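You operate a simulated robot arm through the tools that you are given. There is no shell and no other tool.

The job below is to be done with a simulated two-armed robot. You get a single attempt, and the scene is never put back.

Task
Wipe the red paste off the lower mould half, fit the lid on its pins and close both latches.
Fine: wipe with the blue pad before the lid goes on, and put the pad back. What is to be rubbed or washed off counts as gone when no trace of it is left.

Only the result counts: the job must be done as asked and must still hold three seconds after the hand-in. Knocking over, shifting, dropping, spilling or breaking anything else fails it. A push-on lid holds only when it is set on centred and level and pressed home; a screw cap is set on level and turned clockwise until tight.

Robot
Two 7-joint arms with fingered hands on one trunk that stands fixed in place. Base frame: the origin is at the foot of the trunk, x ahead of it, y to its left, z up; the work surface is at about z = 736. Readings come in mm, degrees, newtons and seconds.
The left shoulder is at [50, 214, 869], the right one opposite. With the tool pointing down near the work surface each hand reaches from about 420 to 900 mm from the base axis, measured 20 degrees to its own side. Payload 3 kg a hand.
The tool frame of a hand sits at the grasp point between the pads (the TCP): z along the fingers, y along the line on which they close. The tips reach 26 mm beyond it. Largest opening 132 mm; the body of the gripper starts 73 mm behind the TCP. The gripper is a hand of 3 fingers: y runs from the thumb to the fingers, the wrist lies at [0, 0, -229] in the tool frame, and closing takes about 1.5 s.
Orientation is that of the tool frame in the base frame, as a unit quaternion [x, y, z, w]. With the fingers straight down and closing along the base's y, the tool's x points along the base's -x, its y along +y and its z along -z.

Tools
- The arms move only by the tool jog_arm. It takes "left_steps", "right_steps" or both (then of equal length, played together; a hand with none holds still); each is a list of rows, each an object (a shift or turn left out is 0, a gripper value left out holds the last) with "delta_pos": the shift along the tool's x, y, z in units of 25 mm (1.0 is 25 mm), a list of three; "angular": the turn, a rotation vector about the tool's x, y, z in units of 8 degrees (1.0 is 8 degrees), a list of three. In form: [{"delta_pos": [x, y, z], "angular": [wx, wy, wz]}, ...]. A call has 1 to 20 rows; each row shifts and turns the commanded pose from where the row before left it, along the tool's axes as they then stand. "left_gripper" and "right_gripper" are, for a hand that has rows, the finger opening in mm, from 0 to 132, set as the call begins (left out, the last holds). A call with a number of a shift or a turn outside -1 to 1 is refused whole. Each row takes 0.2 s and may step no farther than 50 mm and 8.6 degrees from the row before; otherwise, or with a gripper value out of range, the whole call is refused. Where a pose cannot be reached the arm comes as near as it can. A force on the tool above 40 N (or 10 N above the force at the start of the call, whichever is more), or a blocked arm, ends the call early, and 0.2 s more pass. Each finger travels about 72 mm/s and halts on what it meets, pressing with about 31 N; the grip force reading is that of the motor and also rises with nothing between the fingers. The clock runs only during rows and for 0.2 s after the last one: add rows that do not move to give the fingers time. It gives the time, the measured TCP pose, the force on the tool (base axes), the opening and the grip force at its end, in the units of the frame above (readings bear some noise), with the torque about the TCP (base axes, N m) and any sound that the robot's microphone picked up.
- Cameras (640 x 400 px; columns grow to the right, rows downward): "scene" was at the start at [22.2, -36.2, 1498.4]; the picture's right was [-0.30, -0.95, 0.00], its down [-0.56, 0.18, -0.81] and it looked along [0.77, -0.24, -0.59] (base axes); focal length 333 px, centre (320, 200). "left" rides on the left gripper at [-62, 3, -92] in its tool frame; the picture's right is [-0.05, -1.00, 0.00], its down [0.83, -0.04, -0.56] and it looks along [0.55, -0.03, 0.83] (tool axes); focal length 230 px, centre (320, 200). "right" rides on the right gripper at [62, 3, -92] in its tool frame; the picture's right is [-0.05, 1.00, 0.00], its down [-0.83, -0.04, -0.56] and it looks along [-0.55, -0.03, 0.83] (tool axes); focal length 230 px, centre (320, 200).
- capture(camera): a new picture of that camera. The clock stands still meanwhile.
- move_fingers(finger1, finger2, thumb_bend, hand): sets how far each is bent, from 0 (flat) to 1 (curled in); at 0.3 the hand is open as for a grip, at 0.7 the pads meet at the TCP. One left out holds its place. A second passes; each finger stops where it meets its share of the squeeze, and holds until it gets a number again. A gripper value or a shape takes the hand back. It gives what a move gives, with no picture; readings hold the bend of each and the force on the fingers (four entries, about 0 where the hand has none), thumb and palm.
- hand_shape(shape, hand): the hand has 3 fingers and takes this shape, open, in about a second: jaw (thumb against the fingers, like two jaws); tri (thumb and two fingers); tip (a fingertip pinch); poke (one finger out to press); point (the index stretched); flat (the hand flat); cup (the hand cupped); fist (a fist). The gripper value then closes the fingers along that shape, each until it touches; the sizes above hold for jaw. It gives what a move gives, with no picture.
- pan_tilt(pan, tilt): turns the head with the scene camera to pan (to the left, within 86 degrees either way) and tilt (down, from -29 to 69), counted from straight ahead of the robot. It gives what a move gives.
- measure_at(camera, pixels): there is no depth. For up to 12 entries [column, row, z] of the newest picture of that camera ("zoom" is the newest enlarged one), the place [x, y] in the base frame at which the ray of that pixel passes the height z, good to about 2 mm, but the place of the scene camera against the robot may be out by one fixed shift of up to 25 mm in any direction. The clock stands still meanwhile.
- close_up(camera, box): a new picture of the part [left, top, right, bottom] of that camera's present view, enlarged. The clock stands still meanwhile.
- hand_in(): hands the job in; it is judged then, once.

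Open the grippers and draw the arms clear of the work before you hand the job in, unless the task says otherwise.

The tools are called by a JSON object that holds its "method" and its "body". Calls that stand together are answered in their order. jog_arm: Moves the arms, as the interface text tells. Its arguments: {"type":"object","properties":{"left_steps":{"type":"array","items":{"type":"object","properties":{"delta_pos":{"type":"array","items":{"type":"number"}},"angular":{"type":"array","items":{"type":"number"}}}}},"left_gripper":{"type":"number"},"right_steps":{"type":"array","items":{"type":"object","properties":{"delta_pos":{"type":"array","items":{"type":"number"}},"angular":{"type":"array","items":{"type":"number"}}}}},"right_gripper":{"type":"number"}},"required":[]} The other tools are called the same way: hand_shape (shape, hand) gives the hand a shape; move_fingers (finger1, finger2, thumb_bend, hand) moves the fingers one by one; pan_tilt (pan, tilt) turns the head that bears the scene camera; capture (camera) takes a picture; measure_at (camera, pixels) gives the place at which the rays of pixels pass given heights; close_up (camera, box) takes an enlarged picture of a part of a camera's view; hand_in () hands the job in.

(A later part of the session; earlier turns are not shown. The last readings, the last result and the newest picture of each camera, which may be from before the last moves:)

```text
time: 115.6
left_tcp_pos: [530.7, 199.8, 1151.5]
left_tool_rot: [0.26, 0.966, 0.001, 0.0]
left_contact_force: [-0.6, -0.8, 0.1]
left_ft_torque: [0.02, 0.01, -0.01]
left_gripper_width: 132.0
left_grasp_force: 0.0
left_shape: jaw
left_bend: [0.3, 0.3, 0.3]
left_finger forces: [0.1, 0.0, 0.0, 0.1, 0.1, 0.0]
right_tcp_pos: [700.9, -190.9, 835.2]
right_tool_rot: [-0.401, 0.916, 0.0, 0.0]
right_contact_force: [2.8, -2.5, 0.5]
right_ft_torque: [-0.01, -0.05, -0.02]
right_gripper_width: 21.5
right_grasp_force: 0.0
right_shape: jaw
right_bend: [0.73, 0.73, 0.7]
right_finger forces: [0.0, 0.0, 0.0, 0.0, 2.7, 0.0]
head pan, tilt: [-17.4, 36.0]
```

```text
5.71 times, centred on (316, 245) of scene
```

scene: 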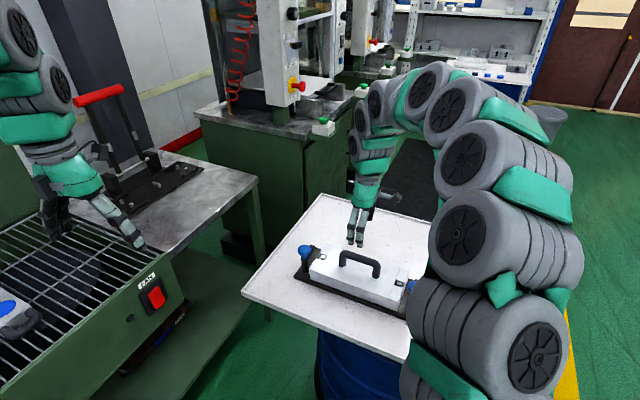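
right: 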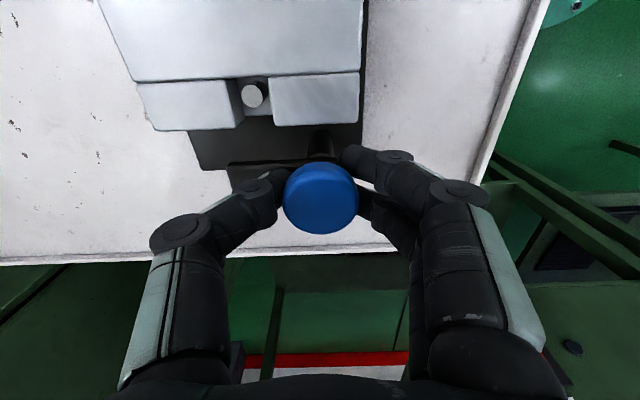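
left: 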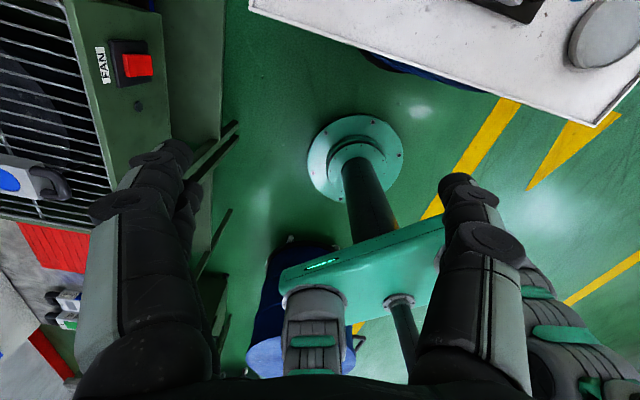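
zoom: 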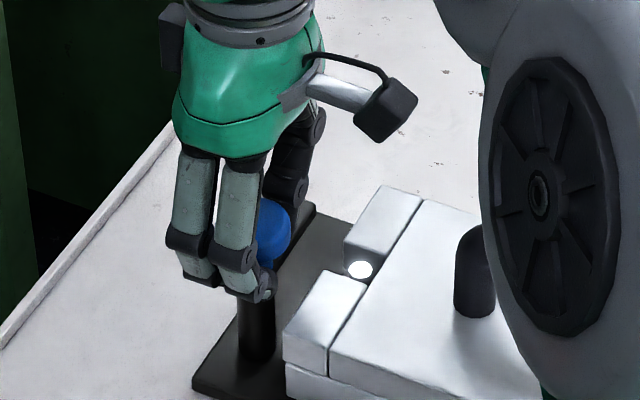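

The fingers closed under the knob's disc around its neck: the pads grip about 13 mm below the TCP. I open a little, rise 11 mm and close on the disc itself.

{"method": "jog_arm", "body": {"right_steps": [{"delta_pos": [0, 0, 0]}, {"delta_pos": [0, 0, 0]}, {"delta_pos": [0, 0, 0]}, {"delta_pos": [0, 0, 0]}, {"delta_pos": [0, 0, -0.22]}, {"delta_pos": [0, 0, -0.22]}, {"delta_pos": [0, 0, 0]}], "right_gripper": 70}}

{"method": "jog_arm", "body": {"right_steps": [{"delta_pos": [0, 0, 0]}, {"delta_pos": [0, 0, 0]}, {"delta_pos": [0, 0, 0]}, {"delta_pos": [0, 0, 0]}, {"delta_pos": [0, 0, 0]}], "right_gripper": 20}}

{"method": "capture", "body": {"camera": "right"}}

{"method": "close_up", "body": {"camera": "scene", "box": [280, 210, 352, 280]}}

```text
time: 117.2
left_tcp_pos: [531.0, 200.3, 1152.2]
left_tool_rot: [0.261, 0.965, 0.0, 0.0]
left_contact_force: [-0.4, -0.3, 0.1]
left_ft_torque: [0.0, -0.04, -0.02]
left_gripper_width: 131.8
left_grasp_force: 0.2
left_shape: jaw
left_bend: [0.3, 0.3, 0.3]
left_finger forces: [0.1, 0.2, 0.1, 0.1, 0.0, 0.1]
right_tcp_pos: [702.0, -191.3, 847.6]
right_tool_rot: [-0.401, 0.916, 0.0, 0.0]
right_contact_force: [1.0, 0.0, -0.3]
right_ft_torque: [0.01, 0.01, -0.01]
right_gripper_width: 69.4
right_grasp_force: 0.0
right_shape: jaw
right_bend: [0.72, 0.72, 0.7]
right_finger forces: [0.0, 0.0, 0.0, 0.0, 0.0, 0.1]
head pan, tilt: [-17.4, 36.0]
```

```text
time: 118.4
left_tcp_pos: [530.9, 199.8, 1152.5]
left_tool_rot: [0.261, 0.965, 0.001, 0.0]
left_contact_force: [-0.4, 0.5, -0.2]
left_ft_torque: [0.04, 0.04, -0.02]
left_gripper_width: 132.0
left_grasp_force: 0.0
left_shape: jaw
left_bend: [0.3, 0.3, 0.3]
left_finger forces: [0.1, 0.0, 0.0, 0.0, 0.0, 0.0]
right_tcp_pos: [702.1, -190.7, 847.9]
right_tool_rot: [-0.401, 0.916, 0.001, 0.0]
right_contact_force: [-1.1, -1.2, -0.3]
right_ft_torque: [-0.03, 0.01, -0.04]
right_gripper_width: 27.8
right_grasp_force: 30.9
right_shape: jaw
right_bend: [0.73, 0.73, 0.7]
right_finger forces: [13.9, 14.2, 0.0, 0.0, 27.4, 0.0]
head pan, tilt: [-17.4, 36.0]
```

```text
taken
```

right: 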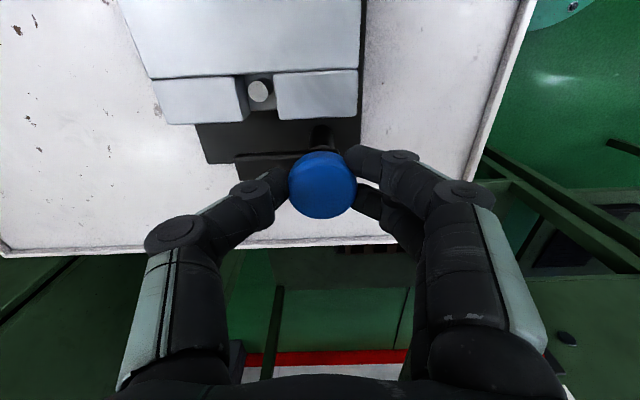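

```text
5.71 times, centred on (316, 245) of scene
```

zoom: 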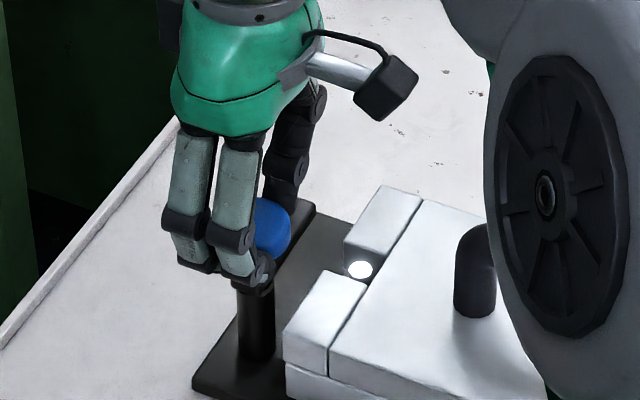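

The knob is gripped at 31 N. I start turning clockwise as seen from above (tool +z), 15 degrees first, and check whether the bar follows.

{"method": "jog_arm", "body": {"right_steps": [{"angular": [0, 0, 0.6]}, {"angular": [0, 0, 0.6]}, {"angular": [0, 0, 0.6]}, {"delta_pos": [0, 0, 0]}]}}

{"method": "capture", "body": {"camera": "right"}}

{"method": "close_up", "body": {"camera": "scene", "box": [280, 210, 352, 280]}}

```text
time: 119.4
left_tcp_pos: [529.6, 199.9, 1151.7]
left_tool_rot: [0.26, 0.966, 0.0, 0.0]
left_contact_force: [-0.1, -0.1, 0.5]
left_ft_torque: [-0.01, 0.03, 0.01]
left_gripper_width: 131.6
left_grasp_force: 0.1
left_shape: jaw
left_bend: [0.3, 0.3, 0.3]
left_finger forces: [0.0, 0.0, 0.0, 0.1, 0.0, 0.1]
right_tcp_pos: [701.6, -189.1, 847.2]
right_tool_rot: [-0.282, 0.959, 0.001, -0.001]
right_contact_force: [-15.3, -6.0, 17.5]
right_ft_torque: [-0.04, 0.3, 0.03]
right_gripper_width: 28.4
right_grasp_force: 31.0
right_shape: jaw
right_bend: [0.73, 0.73, 0.7]
right_finger forces: [20.8, 14.8, 0.1, 0.0, 31.9, 0.1]
head pan, tilt: [-17.4, 36.0]
```

```text
taken
```

right: 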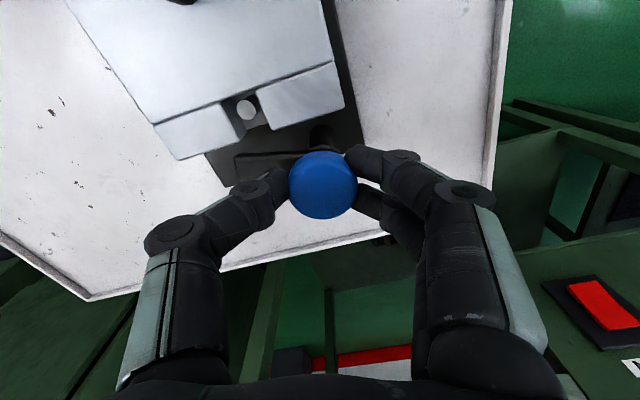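

```text
5.71 times, centred on (316, 245) of scene
```

zoom: 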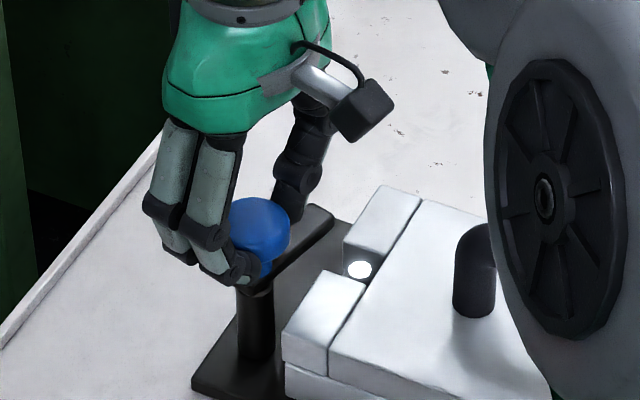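

The bar follows the knob (its end has swung inward). The side force is 16 N, so I shift about 1 mm to relieve it and continue turning another 20 degrees.

{"method": "jog_arm", "body": {"right_steps": [{"delta_pos": [0.04, 0.01, -0.03]}, {"angular": [0, 0, 0.6]}, {"angular": [0, 0, 0.6]}, {"angular": [0, 0, 0.6]}, {"angular": [0, 0, 0.6]}, {"delta_pos": [0, 0, 0]}]}}

{"method": "capture", "body": {"camera": "right"}}

{"method": "close_up", "body": {"camera": "scene", "box": [280, 210, 352, 280]}}

```text
time: 120.8
left_tcp_pos: [530.4, 200.0, 1150.7]
left_tool_rot: [0.26, 0.966, 0.0, -0.001]
left_contact_force: [0.6, 0.3, 0.4]
left_ft_torque: [0.02, 0.01, 0.01]
left_gripper_width: 131.7
left_grasp_force: 0.0
left_shape: jaw
left_bend: [0.3, 0.3, 0.3]
left_finger forces: [0.1, 0.0, 0.1, 0.1, 0.1, 0.0]
right_tcp_pos: [700.2, -190.3, 847.0]
right_tool_rot: [-0.12, 0.993, -0.001, 0.0]
right_contact_force: [-6.4, -0.8, -7.6]
right_ft_torque: [0.0, 0.14, 0.01]
right_gripper_width: 27.7
right_grasp_force: 30.9
right_shape: jaw
right_bend: [0.73, 0.73, 0.7]
right_finger forces: [15.4, 13.4, 0.0, 0.0, 27.3, 0.0]
head pan, tilt: [-17.4, 36.0]
```

```text
taken
```

right: 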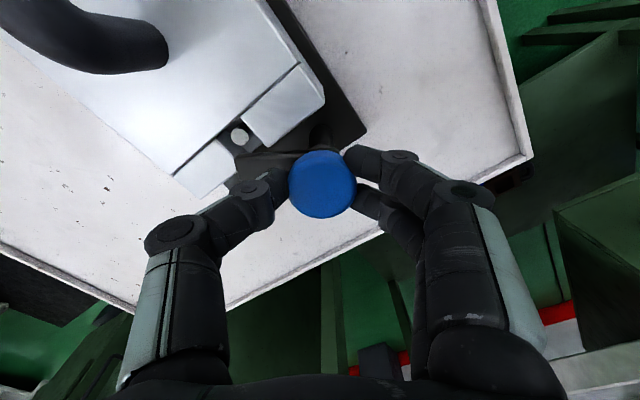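

```text
5.71 times, centred on (316, 245) of scene
```

zoom: 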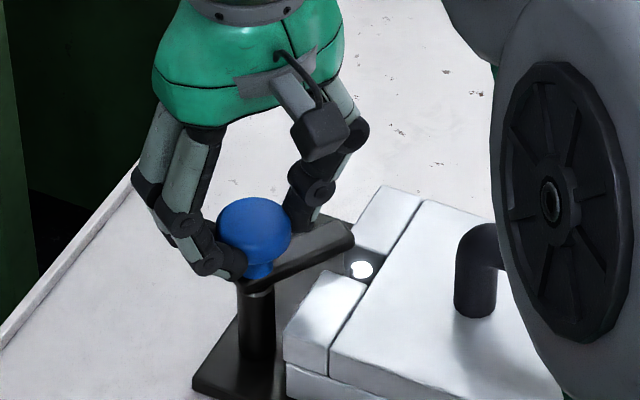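

The bar turns along with the hand and the forces fell. I continue by another 24 degrees.

{"method": "jog_arm", "body": {"right_steps": [{"angular": [0, 0, 0.6]}, {"angular": [0, 0, 0.6]}, {"angular": [0, 0, 0.6]}, {"angular": [0, 0, 0.6]}, {"angular": [0, 0, 0.6]}, {"delta_pos": [0, 0, 0]}]}}

{"method": "close_up", "body": {"camera": "scene", "box": [280, 210, 352, 280]}}

```text
time: 122.2
left_tcp_pos: [530.0, 200.3, 1149.6]
left_tool_rot: [0.26, 0.966, 0.001, 0.0]
left_contact_force: [0.1, 0.1, -0.2]
left_ft_torque: [0.02, 0.03, 0.0]
left_gripper_width: 131.6
left_grasp_force: 0.0
left_shape: jaw
left_bend: [0.3, 0.3, 0.3]
left_finger forces: [0.0, 0.0, 0.1, 0.1, 0.1, 0.0]
right_tcp_pos: [700.9, -188.9, 848.5]
right_tool_rot: [0.091, 0.996, -0.001, 0.0]
right_contact_force: [-18.4, 7.9, -5.5]
right_ft_torque: [0.22, 0.33, 0.01]
right_gripper_width: 27.8
right_grasp_force: 31.2
right_shape: jaw
right_bend: [0.73, 0.73, 0.7]
right_finger forces: [19.3, 13.0, 0.0, 0.0, 26.8, 0.1]
head pan, tilt: [-17.4, 36.0]
```

```text
5.71 times, centred on (316, 245) of scene
```

zoom: 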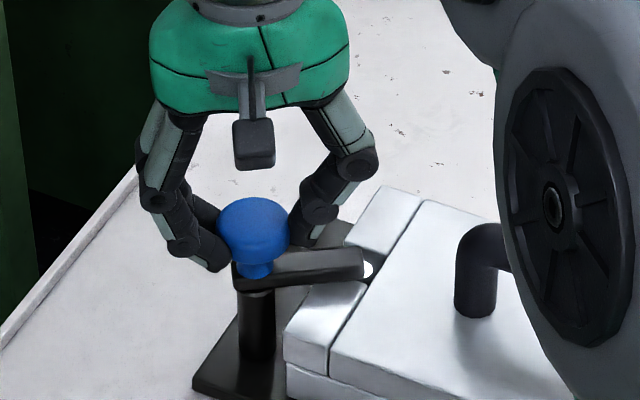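

The bar is at about 58 degrees, over the slot. I relieve the side force by 1 mm and turn the remaining 32 degrees.

{"method": "jog_arm", "body": {"right_steps": [{"delta_pos": [0.04, 0.01, 0]}, {"angular": [0, 0, 0.6]}, {"angular": [0, 0, 0.6]}, {"angular": [0, 0, 0.6]}, {"delta_pos": [0, 0, 0]}]}}

{"method": "close_up", "body": {"camera": "scene", "box": [280, 210, 352, 280]}}

```text
time: 123.4
left_tcp_pos: [530.4, 199.2, 1150.9]
left_tool_rot: [0.259, 0.966, 0.0, -0.001]
left_contact_force: [-0.1, -0.9, 0.4]
left_ft_torque: [0.01, 0.01, -0.02]
left_gripper_width: 131.8
left_grasp_force: 0.1
left_shape: jaw
left_bend: [0.3, 0.3, 0.3]
left_finger forces: [0.0, 0.0, 0.1, 0.0, 0.0, 0.1]
right_tcp_pos: [699.9, -188.9, 847.6]
right_tool_rot: [0.214, 0.977, 0.001, 0.0]
right_contact_force: [-4.4, 7.8, -2.1]
right_ft_torque: [0.21, 0.04, 0.01]
right_gripper_width: 27.4
right_grasp_force: 31.7
right_shape: jaw
right_bend: [0.73, 0.73, 0.7]
right_finger forces: [18.3, 15.9, 0.0, 0.1, 26.0, 0.0]
head pan, tilt: [-17.4, 36.0]
```

```text
5.71 times, centred on (316, 245) of scene
```

zoom: 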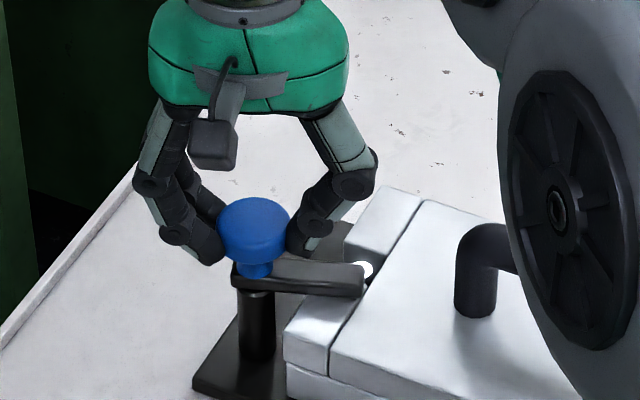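

It has turned about 72 degrees; I turn the last 19 degrees.

{"method": "jog_arm", "body": {"right_steps": [{"delta_pos": [0.01, 0.02, 0], "angular": [0, 0, 0.6]}, {"angular": [0, 0, 0.6]}, {"angular": [0, 0, 0.6]}, {"angular": [0, 0, 0.6]}, {"delta_pos": [0, 0, 0]}]}}

{"method": "close_up", "body": {"camera": "scene", "box": [280, 210, 352, 280]}}

{"method": "capture", "body": {"camera": "right"}}

```text
time: 124.6
left_tcp_pos: [530.7, 201.3, 1151.2]
left_tool_rot: [0.26, 0.966, -0.001, 0.0]
left_contact_force: [0.2, -0.6, 0.1]
left_ft_torque: [0.04, -0.02, 0.0]
left_gripper_width: 132.0
left_grasp_force: 0.0
left_shape: jaw
left_bend: [0.3, 0.3, 0.3]
left_finger forces: [0.1, 0.0, 0.1, 0.0, 0.0, 0.0]
right_tcp_pos: [699.9, -188.6, 847.5]
right_tool_rot: [0.375, 0.927, 0.0, 0.0]
right_contact_force: [-9.8, 14.0, 2.4]
right_ft_torque: [0.34, 0.13, 0.13]
right_gripper_width: 27.9
right_grasp_force: 31.3
right_shape: jaw
right_bend: [0.73, 0.73, 0.7]
right_finger forces: [20.3, 13.9, 0.0, 0.0, 28.5, 0.0]
head pan, tilt: [-17.4, 36.0]
```

```text
5.71 times, centred on (316, 245) of scene
```

zoom: 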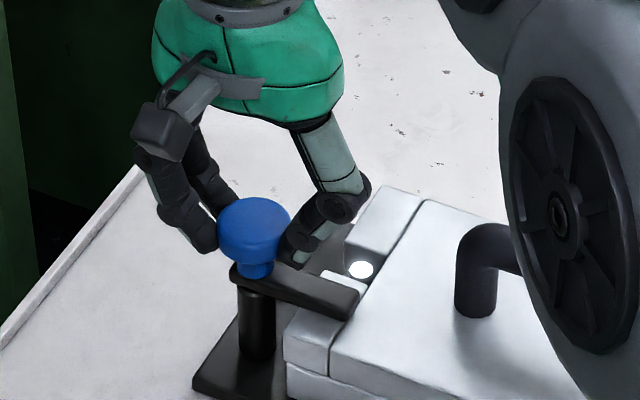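

```text
taken
```

right: 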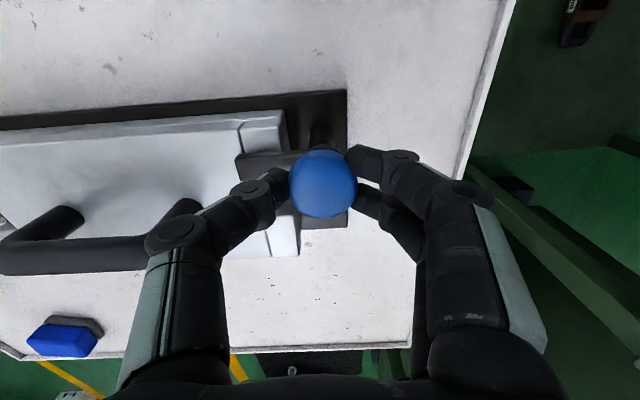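

The bar now lies over the lid's near block, nearly parallel to the lid's long side, with a first z-torque of 0.13. I turn a little further to feel for the stop.

{"method": "jog_arm", "body": {"right_steps": [{"delta_pos": [0.02, 0.04, 0], "angular": [0, 0, 0.5]}, {"angular": [0, 0, 0.5]}, {"delta_pos": [0, 0, 0]}]}}

{"method": "close_up", "body": {"camera": "scene", "box": [280, 210, 352, 280]}}

{"method": "capture", "body": {"camera": "right"}}

```text
time: 125.4
left_tcp_pos: [531.2, 200.8, 1151.7]
left_tool_rot: [0.261, 0.965, 0.0, 0.0]
left_contact_force: [-0.6, -0.2, -0.3]
left_ft_torque: [-0.06, 0.02, -0.01]
left_gripper_width: 131.8
left_grasp_force: 0.1
left_shape: jaw
left_bend: [0.3, 0.3, 0.3]
left_finger forces: [0.1, 0.0, 0.1, 0.0, 0.0, 0.0]
right_tcp_pos: [700.7, -187.7, 847.2]
right_tool_rot: [0.438, 0.899, -0.001, 0.0]
right_contact_force: [-12.0, 7.5, 3.3]
right_ft_torque: [0.2, 0.17, 1.02]
right_gripper_width: 27.6
right_grasp_force: 31.0
right_shape: jaw
right_bend: [0.73, 0.73, 0.7]
right_finger forces: [29.1, 12.2, 0.1, 0.0, 31.4, 0.1]
head pan, tilt: [-17.4, 36.0]
```

```text
5.71 times, centred on (316, 245) of scene
```

zoom: 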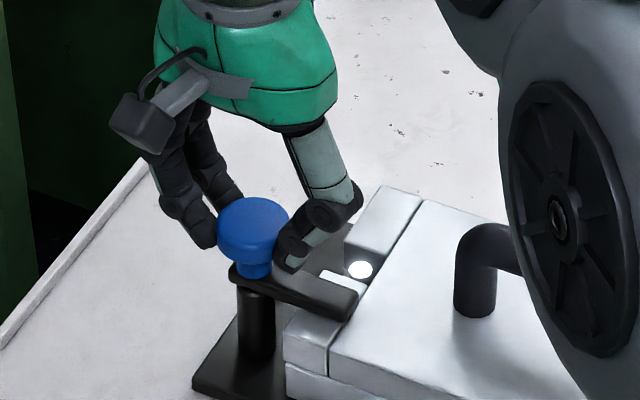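

```text
taken
```

right: 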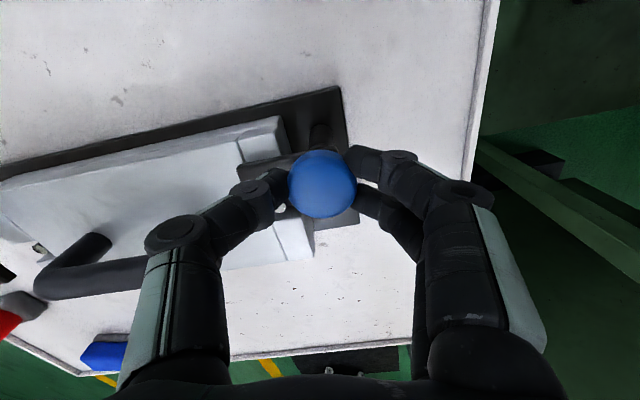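

A firm stop: the z-torque jumped to 1.0 N m, so the left bar is at its end over the lid. I take back the wind-up (6 degrees) and open the fingers gently.

{"method": "jog_arm", "body": {"right_steps": [{"angular": [0, 0, -0.35]}, {"angular": [0, 0, -0.35]}, {"delta_pos": [0, 0, 0]}]}}

{"method": "jog_arm", "body": {"right_steps": [{"delta_pos": [0, 0, 0]}, {"delta_pos": [0, 0, 0]}], "right_gripper": 30}}

{"method": "jog_arm", "body": {"right_steps": [{"delta_pos": [0, 0, 0]}, {"delta_pos": [0, 0, 0]}, {"delta_pos": [0, 0, 0]}], "right_gripper": 75}}

{"method": "close_up", "body": {"camera": "scene", "box": [280, 210, 352, 280]}}

```text
time: 126.2
left_tcp_pos: [530.1, 200.3, 1150.7]
left_tool_rot: [0.261, 0.965, 0.0, 0.001]
left_contact_force: [0.5, 0.2, 0.3]
left_ft_torque: [0.01, 0.0, -0.04]
left_gripper_width: 131.9
left_grasp_force: 0.0
left_shape: jaw
left_bend: [0.3, 0.3, 0.3]
left_finger forces: [0.0, 0.1, 0.0, 0.0, 0.0, 0.0]
right_tcp_pos: [700.9, -187.9, 848.7]
right_tool_rot: [0.394, 0.919, -0.001, 0.0]
right_contact_force: [-6.6, 6.0, -5.1]
right_ft_torque: [0.14, 0.09, 0.1]
right_gripper_width: 27.5
right_grasp_force: 30.9
right_shape: jaw
right_bend: [0.73, 0.73, 0.7]
right_finger forces: [20.3, 13.9, 0.1, 0.1, 28.7, 0.0]
head pan, tilt: [-17.4, 36.0]
```

```text
time: 126.8
left_tcp_pos: [531.1, 199.8, 1150.9]
left_tool_rot: [0.26, 0.966, 0.0, 0.0]
left_contact_force: [-0.6, -0.6, 0.5]
left_ft_torque: [0.01, -0.02, -0.03]
left_gripper_width: 131.7
left_grasp_force: 0.1
left_shape: jaw
left_bend: [0.3, 0.3, 0.3]
left_finger forces: [0.0, 0.1, 0.0, 0.0, 0.0, 0.0]
right_tcp_pos: [701.6, -187.9, 848.5]
right_tool_rot: [0.393, 0.92, 0.001, 0.0]
right_contact_force: [-0.7, 0.3, 0.6]
right_ft_torque: [-0.02, 0.04, -0.01]
right_gripper_width: 30.7
right_grasp_force: 0.0
right_shape: jaw
right_bend: [0.73, 0.73, 0.7]
right_finger forces: [0.7, 0.7, 0.1, 0.0, 1.4, 0.1]
head pan, tilt: [-17.4, 36.0]
```

```text
time: 127.6
left_tcp_pos: [530.2, 200.1, 1150.7]
left_tool_rot: [0.261, 0.965, 0.0, 0.0]
left_contact_force: [-0.1, 0.6, -0.5]
left_ft_torque: [-0.01, -0.01, 0.02]
left_gripper_width: 131.7
left_grasp_force: 0.0
left_shape: jaw
left_bend: [0.3, 0.3, 0.3]
left_finger forces: [0.0, 0.0, 0.0, 0.0, 0.1, 0.0]
right_tcp_pos: [700.4, -187.1, 847.0]
right_tool_rot: [0.393, 0.919, 0.0, 0.0]
right_contact_force: [-0.6, -1.0, -0.2]
right_ft_torque: [-0.02, 0.01, 0.02]
right_gripper_width: 74.1
right_grasp_force: 0.1
right_shape: jaw
right_bend: [0.72, 0.72, 0.7]
right_finger forces: [0.0, 0.0, 0.1, 0.0, 0.1, 0.0]
head pan, tilt: [-17.4, 36.0]
```

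```text
5.71 times, centred on (316, 245) of scene
```

zoom: 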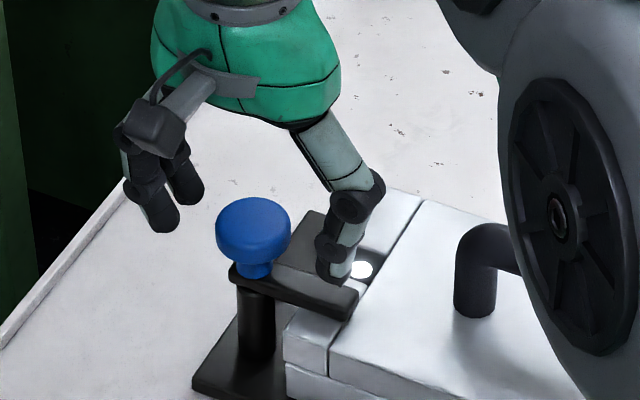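

The left latch stays closed. I rise and travel to above the right latch, near (489,-419), keeping this yaw as the start for turning the right knob the other way.

{"method": "jog_arm", "body": {"right_steps": [{"delta_pos": [0, 0, -0.6]}, {"delta_pos": [0, 0, -0.9]}, {"delta_pos": [0, 0, -1]}, {"delta_pos": [0, 0, -1]}, {"delta_pos": [0, 0, -0.6]}, {"delta_pos": [-0.0625, -0.9615, 0]}, {"delta_pos": [-0.0625, -0.9615, 0]}, {"delta_pos": [-0.0625, -0.9615, 0]}, {"delta_pos": [-0.0625, -0.9615, 0]}, {"delta_pos": [-0.0625, -0.9615, 0]}, {"delta_pos": [-0.0625, -0.9615, 0]}, {"delta_pos": [-0.0625, -0.9615, 0]}, {"delta_pos": [-0.0625, -0.9615, 0]}, {"delta_pos": [-0.0625, -0.9615, 0]}, {"delta_pos": [-0.0625, -0.9615, 0]}, {"delta_pos": [-0.0625, -0.9615, 0]}, {"delta_pos": [-0.0625, -0.9615, 0]}, {"delta_pos": [-0.0625, -0.9615, 0]}, {"delta_pos": [0, 0, 0]}, {"delta_pos": [0, 0, 0]}], "right_gripper": 90}}

{"method": "capture", "body": {"camera": "right"}}

{"method": "capture", "body": {"camera": "scene"}}

```text
time: 131.8
left_tcp_pos: [530.5, 200.1, 1150.5]
left_tool_rot: [0.261, 0.965, -0.001, 0.001]
left_contact_force: [-0.6, 0.6, 0.2]
left_ft_torque: [-0.01, 0.02, 0.03]
left_gripper_width: 132.0
left_grasp_force: 0.0
left_shape: jaw
left_bend: [0.3, 0.3, 0.3]
left_finger forces: [0.1, 0.0, 0.0, 0.1, 0.1, 0.1]
right_tcp_pos: [490.5, -417.7, 950.8]
right_tool_rot: [0.393, 0.919, 0.0, 0.0]
right_contact_force: [0.3, -0.2, 0.4]
right_ft_torque: [0.04, 0.03, 0.0]
right_gripper_width: 89.7
right_grasp_force: 0.0
right_shape: jaw
right_bend: [0.69, 0.69, 0.66]
right_finger forces: [0.1, 0.1, 0.0, 0.0, 0.1, 0.0]
head pan, tilt: [-17.4, 36.0]
```

```text
taken
```

right: 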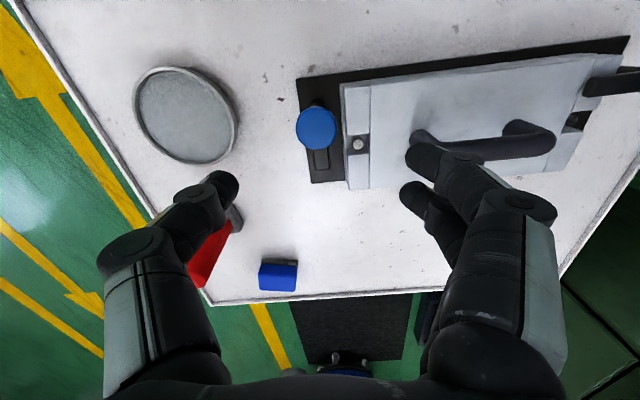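

```text
taken
```

scene: 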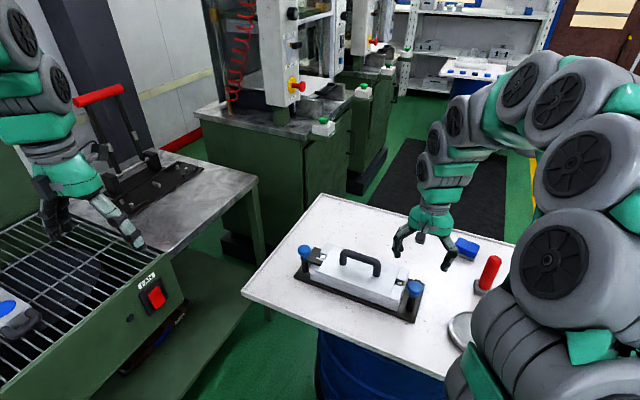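

The right knob is at (316,127), the left bar lies over the lid at (600,85). I measure the right knob's axis.

{"method": "close_up", "body": {"camera": "right", "box": [250, 70, 390, 190]}}

{"method": "measure_at", "body": {"camera": "right", "pixels": [[316, 127, 835], [316, 127, 828], [320, 128, 835], [322, 168, 804]]}}

```text
3.33 times, centred on (320, 130) of right
```

zoom: 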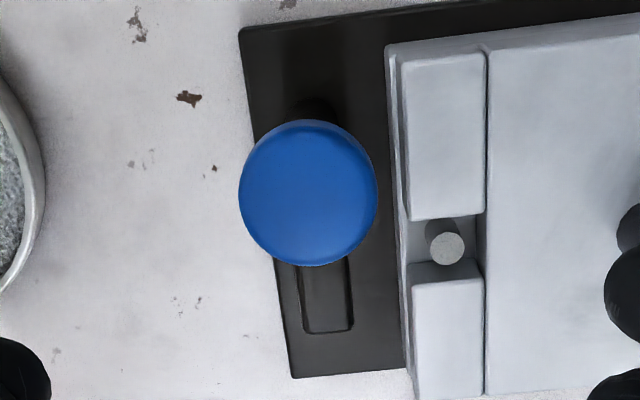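

```text
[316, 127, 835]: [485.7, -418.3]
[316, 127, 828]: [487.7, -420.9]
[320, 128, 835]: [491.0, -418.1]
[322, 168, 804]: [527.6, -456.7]
```

The knob is about 3.3 mm toward the thumb from the TCP. I correct and descend to z=847.5, the height that worked on the other latch.

{"method": "jog_arm", "body": {"right_steps": [{"delta_pos": [0.02, -0.13, 0.5]}, {"delta_pos": [0, 0, 0.9]}, {"delta_pos": [0, 0, 0.9]}, {"delta_pos": [0, 0, 0.9]}, {"delta_pos": [0, 0, 0.6]}, {"delta_pos": [0, 0, 0.33]}, {"delta_pos": [0, 0, 0]}, {"delta_pos": [0, 0, 0]}], "right_gripper": 80}}

{"method": "capture", "body": {"camera": "right"}}

{"method": "close_up", "body": {"camera": "scene", "box": [370, 230, 450, 330]}}

```text
time: 133.6
left_tcp_pos: [531.7, 200.7, 1152.1]
left_tool_rot: [0.26, 0.966, 0.0, -0.001]
left_contact_force: [-0.2, 0.1, 0.3]
left_ft_torque: [0.03, 0.01, -0.01]
left_gripper_width: 131.5
left_grasp_force: 0.0
left_shape: jaw
left_bend: [0.3, 0.3, 0.3]
left_finger forces: [0.0, 0.0, 0.0, 0.0, 0.1, 0.0]
right_tcp_pos: [487.6, -419.4, 849.0]
right_tool_rot: [0.393, 0.92, 0.0, 0.0]
right_contact_force: [0.5, -0.1, -0.3]
right_ft_torque: [0.01, 0.03, -0.03]
right_gripper_width: 80.5
right_grasp_force: 0.1
right_shape: jaw
right_bend: [0.71, 0.71, 0.71]
right_finger forces: [0.1, 0.0, 0.0, 0.1, 0.1, 0.0]
head pan, tilt: [-17.4, 36.0]
```

```text
taken
```

right: 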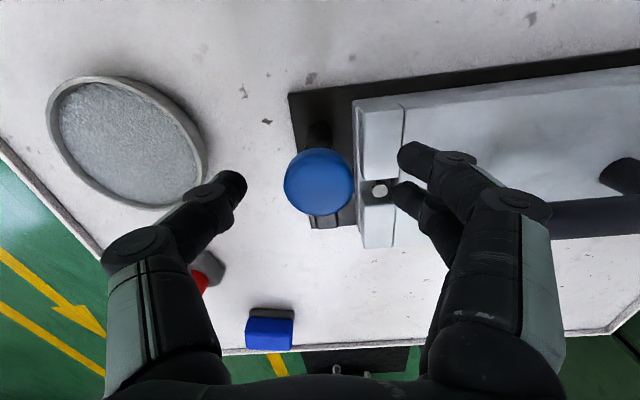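

```text
4.00 times, centred on (410, 280) of scene
```

zoom: 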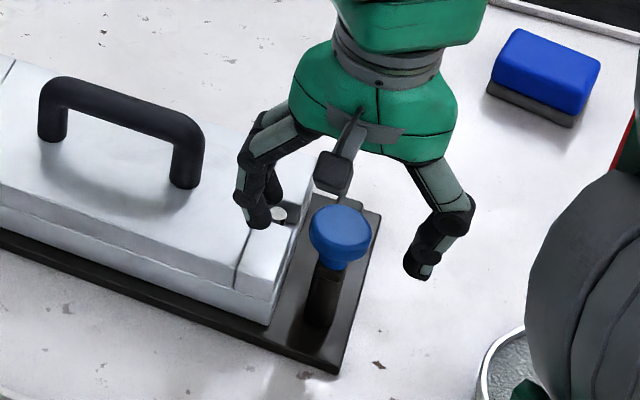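

The knob is centred at (319,183). I close on it.

{"method": "jog_arm", "body": {"right_steps": [{"delta_pos": [0, 0, 0.04]}, {"delta_pos": [0, 0, 0]}, {"delta_pos": [0, 0, 0]}, {"delta_pos": [0, 0, 0]}, {"delta_pos": [0, 0, 0]}, {"delta_pos": [0, 0, 0]}], "right_gripper": 20}}

{"method": "capture", "body": {"camera": "right"}}

```text
time: 135.0
left_tcp_pos: [530.3, 200.2, 1150.7]
left_tool_rot: [0.26, 0.966, -0.001, 0.0]
left_contact_force: [0.1, 0.1, 0.7]
left_ft_torque: [-0.02, -0.02, 0.05]
left_gripper_width: 131.9
left_grasp_force: 0.1
left_shape: jaw
left_bend: [0.3, 0.3, 0.3]
left_finger forces: [0.0, 0.1, 0.1, 0.0, 0.0, 0.0]
right_tcp_pos: [487.9, -419.8, 848.3]
right_tool_rot: [0.393, 0.92, -0.001, 0.0]
right_contact_force: [-0.7, 0.1, 0.3]
right_ft_torque: [0.0, 0.05, -0.01]
right_gripper_width: 28.1
right_grasp_force: 30.8
right_shape: jaw
right_bend: [0.73, 0.73, 0.7]
right_finger forces: [13.6, 13.6, 0.0, 0.0, 27.9, 0.0]
head pan, tilt: [-17.4, 36.0]
```

```text
taken
```

right: 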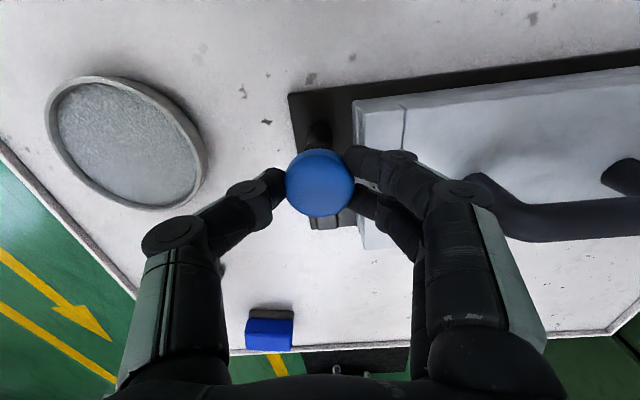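

Gripped evenly. I turn counter-clockwise as seen from above (tool -z), 24 degrees first.

{"method": "jog_arm", "body": {"right_steps": [{"angular": [0, 0, -0.6]}, {"angular": [0, 0, -0.6]}, {"angular": [0, 0, -0.6]}, {"angular": [0, 0, -0.6]}, {"angular": [0, 0, -0.6]}, {"delta_pos": [0, 0, 0]}]}}

{"method": "capture", "body": {"camera": "right"}}

{"method": "close_up", "body": {"camera": "scene", "box": [370, 230, 450, 330]}}

```text
time: 136.4
left_tcp_pos: [531.1, 200.1, 1151.2]
left_tool_rot: [0.261, 0.965, 0.0, 0.0]
left_contact_force: [-0.2, 0.2, 0.0]
left_ft_torque: [0.01, -0.02, -0.03]
left_gripper_width: 131.9
left_grasp_force: 0.1
left_shape: jaw
left_bend: [0.3, 0.3, 0.3]
left_finger forces: [0.1, 0.1, 0.0, 0.0, 0.1, 0.1]
right_tcp_pos: [487.8, -420.2, 847.0]
right_tool_rot: [0.193, 0.981, 0.0, 0.0]
right_contact_force: [7.4, -4.0, 5.8]
right_ft_torque: [-0.08, -0.14, 0.02]
right_gripper_width: 28.0
right_grasp_force: 30.9
right_shape: jaw
right_bend: [0.73, 0.73, 0.7]
right_finger forces: [13.3, 17.2, 0.0, 0.1, 30.2, 0.0]
head pan, tilt: [-17.4, 36.0]
```

```text
taken
```

right: 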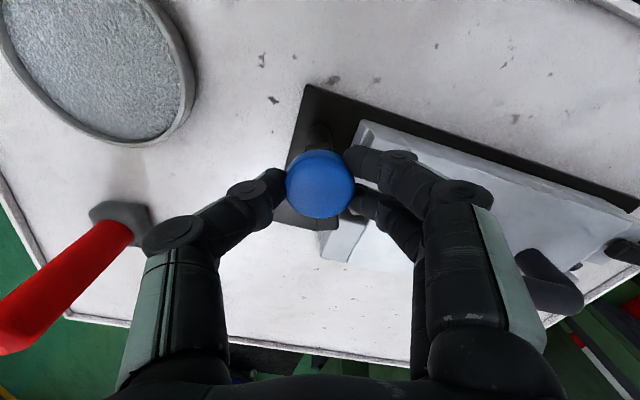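

```text
4.00 times, centred on (410, 280) of scene
```

zoom: 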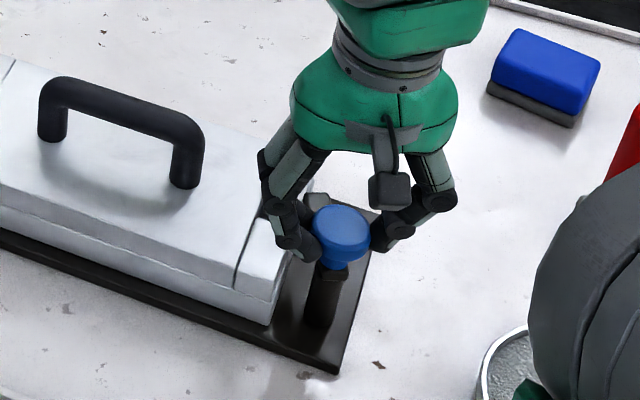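

Forces are small. I continue counter-clockwise by 24 degrees with a half-millimetre relief.

{"method": "jog_arm", "body": {"right_steps": [{"delta_pos": [-0.02, 0, -0.01], "angular": [0, 0, -0.6]}, {"angular": [0, 0, -0.6]}, {"angular": [0, 0, -0.6]}, {"angular": [0, 0, -0.6]}, {"angular": [0, 0, -0.6]}, {"delta_pos": [0, 0, 0]}]}}

{"method": "close_up", "body": {"camera": "scene", "box": [370, 230, 450, 330]}}

```text
time: 137.8
left_tcp_pos: [530.2, 201.7, 1150.7]
left_tool_rot: [0.261, 0.965, -0.001, 0.0]
left_contact_force: [0.5, 0.0, 0.1]
left_ft_torque: [0.02, 0.0, -0.01]
left_gripper_width: 131.8
left_grasp_force: 0.1
left_shape: jaw
left_bend: [0.3, 0.3, 0.3]
left_finger forces: [0.1, 0.0, 0.0, 0.0, 0.1, 0.0]
right_tcp_pos: [487.5, -420.4, 847.0]
right_tool_rot: [-0.015, 1.0, 0.0, 0.001]
right_contact_force: [2.3, -2.9, 13.0]
right_ft_torque: [-0.06, -0.02, -0.02]
right_gripper_width: 28.1
right_grasp_force: 30.6
right_shape: jaw
right_bend: [0.73, 0.73, 0.7]
right_finger forces: [15.4, 16.8, 0.1, 0.0, 33.5, 0.1]
head pan, tilt: [-17.4, 36.0]
```

```text
4.00 times, centred on (410, 280) of scene
```

zoom: 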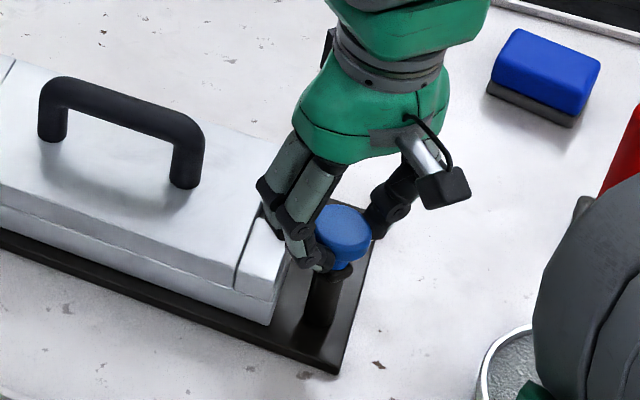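

I check with the hand camera that the bar keeps following.

{"method": "capture", "body": {"camera": "right"}}

```text
taken
```

right: 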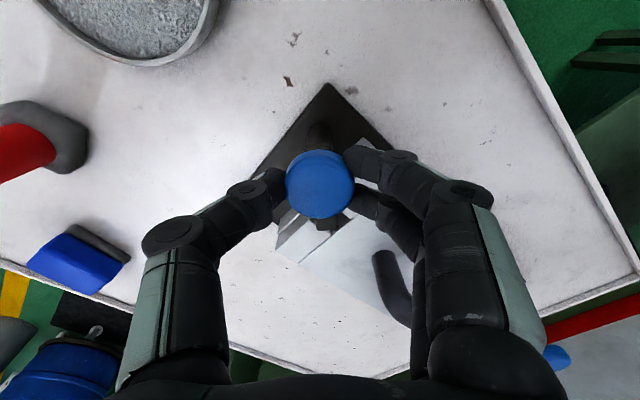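

The bar follows the hand. I continue another 24 degrees, easing the downward push slightly.

{"method": "jog_arm", "body": {"right_steps": [{"delta_pos": [0, 0, -0.02], "angular": [0, 0, -0.6]}, {"angular": [0, 0, -0.6]}, {"angular": [0, 0, -0.6]}, {"angular": [0, 0, -0.6]}, {"angular": [0, 0, -0.6]}, {"delta_pos": [0, 0, 0]}]}}

{"method": "close_up", "body": {"camera": "scene", "box": [370, 230, 450, 330]}}

{"method": "capture", "body": {"camera": "right"}}

```text
time: 139.2
left_tcp_pos: [529.7, 200.1, 1150.5]
left_tool_rot: [0.26, 0.965, 0.0, 0.0]
left_contact_force: [0.4, -0.3, -0.7]
left_ft_torque: [-0.03, 0.02, -0.01]
left_gripper_width: 131.7
left_grasp_force: 0.0
left_shape: jaw
left_bend: [0.3, 0.3, 0.3]
left_finger forces: [0.0, 0.1, 0.0, 0.0, 0.0, 0.1]
right_tcp_pos: [486.6, -420.9, 846.2]
right_tool_rot: [-0.223, 0.975, 0.0, 0.0]
right_contact_force: [4.0, -2.5, 11.4]
right_ft_torque: [-0.08, -0.09, -0.02]
right_gripper_width: 28.2
right_grasp_force: 30.6
right_shape: jaw
right_bend: [0.73, 0.73, 0.7]
right_finger forces: [14.7, 16.3, 0.0, 0.0, 34.2, 0.0]
head pan, tilt: [-17.4, 36.0]
```

```text
4.00 times, centred on (410, 280) of scene
```

zoom: 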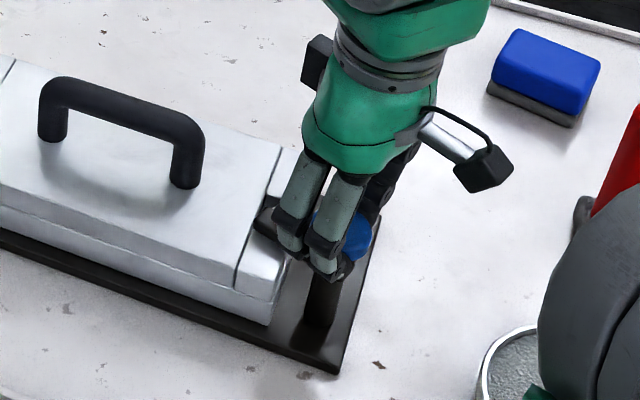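

```text
taken
```

right: 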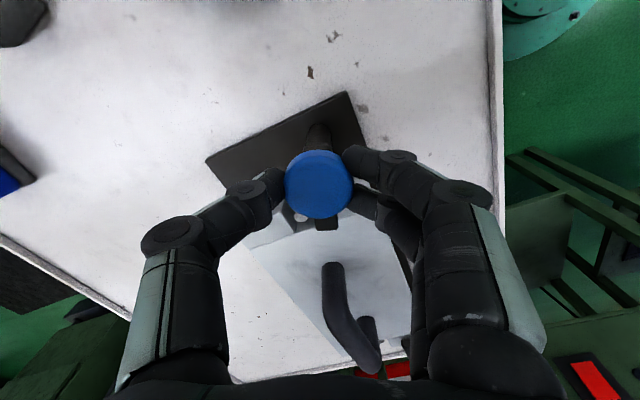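

The bar has swung over the slot (about 72 degrees). I turn another 19 degrees.

{"method": "jog_arm", "body": {"right_steps": [{"delta_pos": [0, 0, -0.02], "angular": [0, 0, -0.6]}, {"angular": [0, 0, -0.6]}, {"angular": [0, 0, -0.6]}, {"angular": [0, 0, -0.6]}, {"delta_pos": [0, 0, 0]}]}}

{"method": "close_up", "body": {"camera": "scene", "box": [370, 230, 450, 330]}}

{"method": "capture", "body": {"camera": "right"}}

```text
time: 140.4
left_tcp_pos: [530.0, 199.3, 1151.9]
left_tool_rot: [0.261, 0.965, 0.0, -0.001]
left_contact_force: [0.1, 0.3, 0.6]
left_ft_torque: [-0.02, 0.03, 0.0]
left_gripper_width: 132.1
left_grasp_force: 0.1
left_shape: jaw
left_bend: [0.3, 0.3, 0.3]
left_finger forces: [0.0, 0.1, 0.0, 0.1, 0.1, 0.0]
right_tcp_pos: [486.5, -420.7, 847.6]
right_tool_rot: [-0.382, 0.924, 0.0, 0.0]
right_contact_force: [-3.1, -5.1, -1.5]
right_ft_torque: [-0.08, 0.04, -0.26]
right_gripper_width: 28.3
right_grasp_force: 31.1
right_shape: jaw
right_bend: [0.73, 0.73, 0.7]
right_finger forces: [15.3, 14.8, 0.0, 0.1, 31.5, 0.1]
head pan, tilt: [-17.4, 36.0]
```

```text
4.00 times, centred on (410, 280) of scene
```

zoom: 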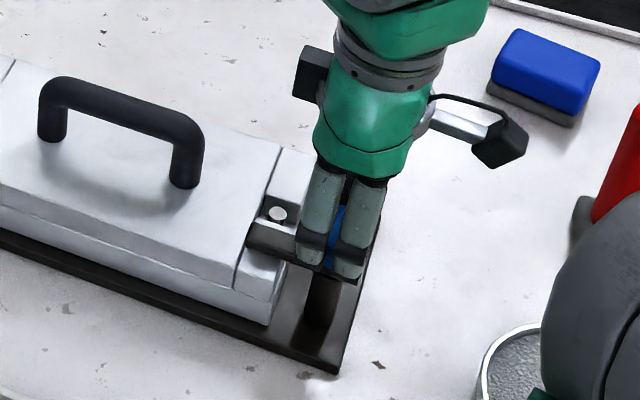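

```text
taken
```

right: 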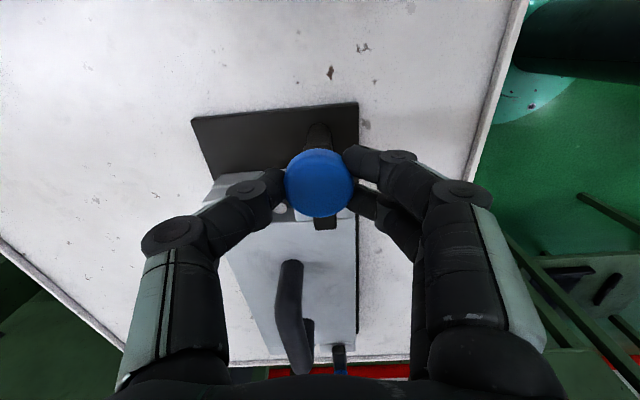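

The z-torque starts to rise (-0.26), so the stop is near. I turn 6.4 degrees more to reach it firmly.

{"method": "jog_arm", "body": {"right_steps": [{"angular": [0, 0, -0.4]}, {"angular": [0, 0, -0.4]}, {"delta_pos": [0, 0, 0]}]}}

{"method": "close_up", "body": {"camera": "scene", "box": [370, 230, 450, 330]}}

```text
time: 141.2
left_tcp_pos: [531.4, 199.3, 1150.6]
left_tool_rot: [0.261, 0.965, 0.0, 0.0]
left_contact_force: [-0.5, -0.3, -0.4]
left_ft_torque: [-0.02, 0.03, 0.0]
left_gripper_width: 132.1
left_grasp_force: 0.0
left_shape: jaw
left_bend: [0.3, 0.3, 0.3]
left_finger forces: [0.0, 0.0, 0.0, 0.0, 0.0, 0.0]
right_tcp_pos: [487.0, -420.0, 847.0]
right_tool_rot: [-0.434, 0.901, 0.0, 0.0]
right_contact_force: [-0.9, -3.7, -0.1]
right_ft_torque: [-0.06, 0.01, -0.68]
right_gripper_width: 28.0
right_grasp_force: 31.1
right_shape: jaw
right_bend: [0.73, 0.73, 0.7]
right_finger forces: [14.4, 17.4, 0.0, 0.1, 28.9, 0.1]
head pan, tilt: [-17.4, 36.0]
```

```text
4.00 times, centred on (410, 280) of scene
```

zoom: 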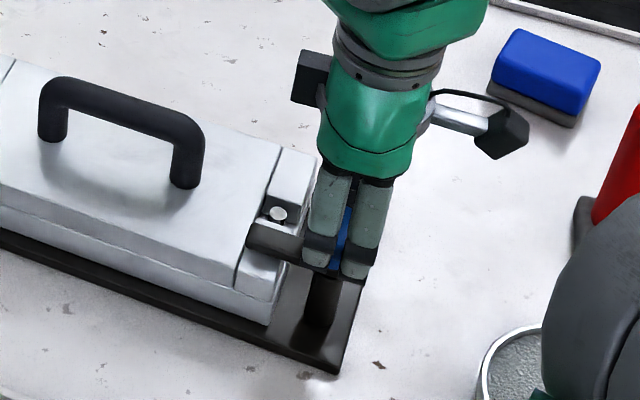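

The bar is at its stop (-0.68 N m, no further motion). I take back the wind-up and release gently.

{"method": "jog_arm", "body": {"right_steps": [{"angular": [0, 0, 0.35]}, {"angular": [0, 0, 0.3]}, {"delta_pos": [0, 0, 0]}]}}

{"method": "jog_arm", "body": {"right_steps": [{"delta_pos": [0, 0, 0]}, {"delta_pos": [0, 0, 0]}], "right_gripper": 31}}

{"method": "jog_arm", "body": {"right_steps": [{"delta_pos": [0, 0, 0]}, {"delta_pos": [0, 0, 0]}, {"delta_pos": [0, 0, 0]}], "right_gripper": 75}}

{"method": "jog_arm", "body": {"right_steps": [{"delta_pos": [0, 0, -0.6]}, {"delta_pos": [0, 0, -0.9]}, {"delta_pos": [0, 0, -1]}, {"delta_pos": [0, 0, -1]}, {"delta_pos": [0, 0, -1]}, {"delta_pos": [0, 0, -0.8]}, {"delta_pos": [0, 0, 0]}], "right_gripper": 90}}

{"method": "capture", "body": {"camera": "right"}}

{"method": "close_up", "body": {"camera": "scene", "box": [290, 230, 434, 330]}}

```text
time: 142.0
left_tcp_pos: [529.5, 200.9, 1151.9]
left_tool_rot: [0.261, 0.965, 0.0, 0.0]
left_contact_force: [0.4, -0.5, 0.5]
left_ft_torque: [0.03, -0.03, 0.03]
left_gripper_width: 131.9
left_grasp_force: 0.1
left_shape: jaw
left_bend: [0.3, 0.3, 0.3]
left_finger forces: [0.1, 0.1, 0.0, 0.0, 0.0, 0.0]
right_tcp_pos: [486.6, -419.9, 849.1]
right_tool_rot: [-0.391, 0.92, 0.0, 0.0]
right_contact_force: [3.1, 0.4, -9.3]
right_ft_torque: [0.02, -0.06, -0.03]
right_gripper_width: 27.6
right_grasp_force: 31.4
right_shape: jaw
right_bend: [0.73, 0.73, 0.7]
right_finger forces: [13.0, 15.1, 0.0, 0.0, 28.4, 0.0]
head pan, tilt: [-17.4, 36.0]
```

```text
time: 142.6
left_tcp_pos: [531.8, 200.9, 1151.5]
left_tool_rot: [0.261, 0.965, -0.001, 0.001]
left_contact_force: [0.3, 0.3, -0.6]
left_ft_torque: [0.02, -0.01, 0.0]
left_gripper_width: 131.8
left_grasp_force: 0.1
left_shape: jaw
left_bend: [0.3, 0.3, 0.3]
left_finger forces: [0.0, 0.0, 0.0, 0.0, 0.0, 0.1]
right_tcp_pos: [486.9, -421.3, 847.5]
right_tool_rot: [-0.392, 0.92, 0.0, 0.0]
right_contact_force: [1.9, -1.3, 0.7]
right_ft_torque: [-0.04, -0.06, -0.02]
right_gripper_width: 31.8
right_grasp_force: 0.1
right_shape: jaw
right_bend: [0.73, 0.73, 0.7]
right_finger forces: [0.1, 0.2, 0.1, 0.0, 1.9, 0.0]
head pan, tilt: [-17.4, 36.0]
```

```text
time: 143.4
left_tcp_pos: [530.9, 200.5, 1151.9]
left_tool_rot: [0.261, 0.965, 0.0, 0.0]
left_contact_force: [0.4, 0.5, -0.6]
left_ft_torque: [0.01, 0.03, -0.02]
left_gripper_width: 132.0
left_grasp_force: 0.1
left_shape: jaw
left_bend: [0.3, 0.3, 0.3]
left_finger forces: [0.0, 0.0, 0.0, 0.0, 0.0, 0.0]
right_tcp_pos: [486.2, -420.1, 846.9]
right_tool_rot: [-0.392, 0.92, 0.0, 0.0]
right_contact_force: [-0.5, -0.5, 0.1]
right_ft_torque: [0.0, -0.01, -0.03]
right_gripper_width: 74.3
right_grasp_force: 0.1
right_shape: jaw
right_bend: [0.72, 0.72, 0.7]
right_finger forces: [0.0, 0.1, 0.0, 0.0, 0.0, 0.1]
head pan, tilt: [-17.4, 36.0]
```

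```text
time: 145.0
left_tcp_pos: [531.4, 200.2, 1151.4]
left_tool_rot: [0.261, 0.965, 0.0, -0.001]
left_contact_force: [0.8, -1.3, 0.8]
left_ft_torque: [-0.01, 0.02, 0.01]
left_gripper_width: 131.7
left_grasp_force: 0.0
left_shape: jaw
left_bend: [0.3, 0.3, 0.3]
left_finger forces: [0.0, 0.0, 0.1, 0.0, 0.1, 0.0]
right_tcp_pos: [489.9, -421.3, 979.6]
right_tool_rot: [-0.391, 0.92, 0.0, 0.0]
right_contact_force: [-0.2, -0.4, 0.5]
right_ft_torque: [-0.01, -0.01, -0.01]
right_gripper_width: 89.5
right_grasp_force: 0.0
right_shape: jaw
right_bend: [0.69, 0.69, 0.66]
right_finger forces: [0.1, 0.0, 0.0, 0.0, 0.0, 0.1]
head pan, tilt: [-17.4, 36.0]
```

```text
taken
```

right: 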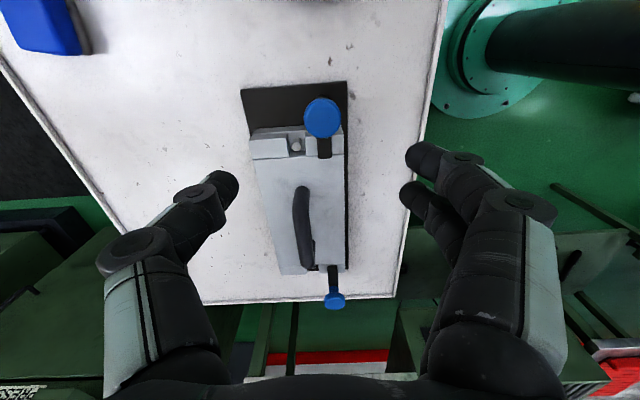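

```text
4.00 times, centred on (362, 280) of scene
```

zoom: 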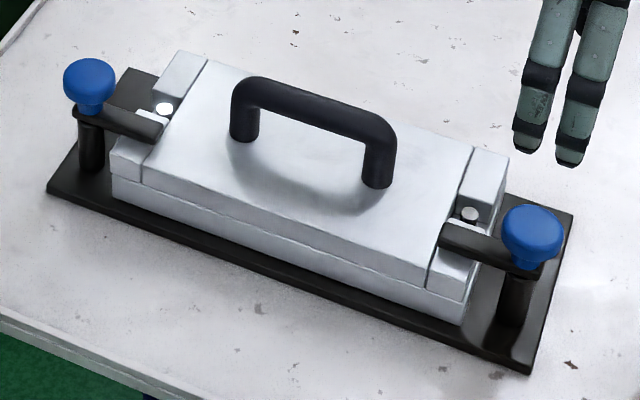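

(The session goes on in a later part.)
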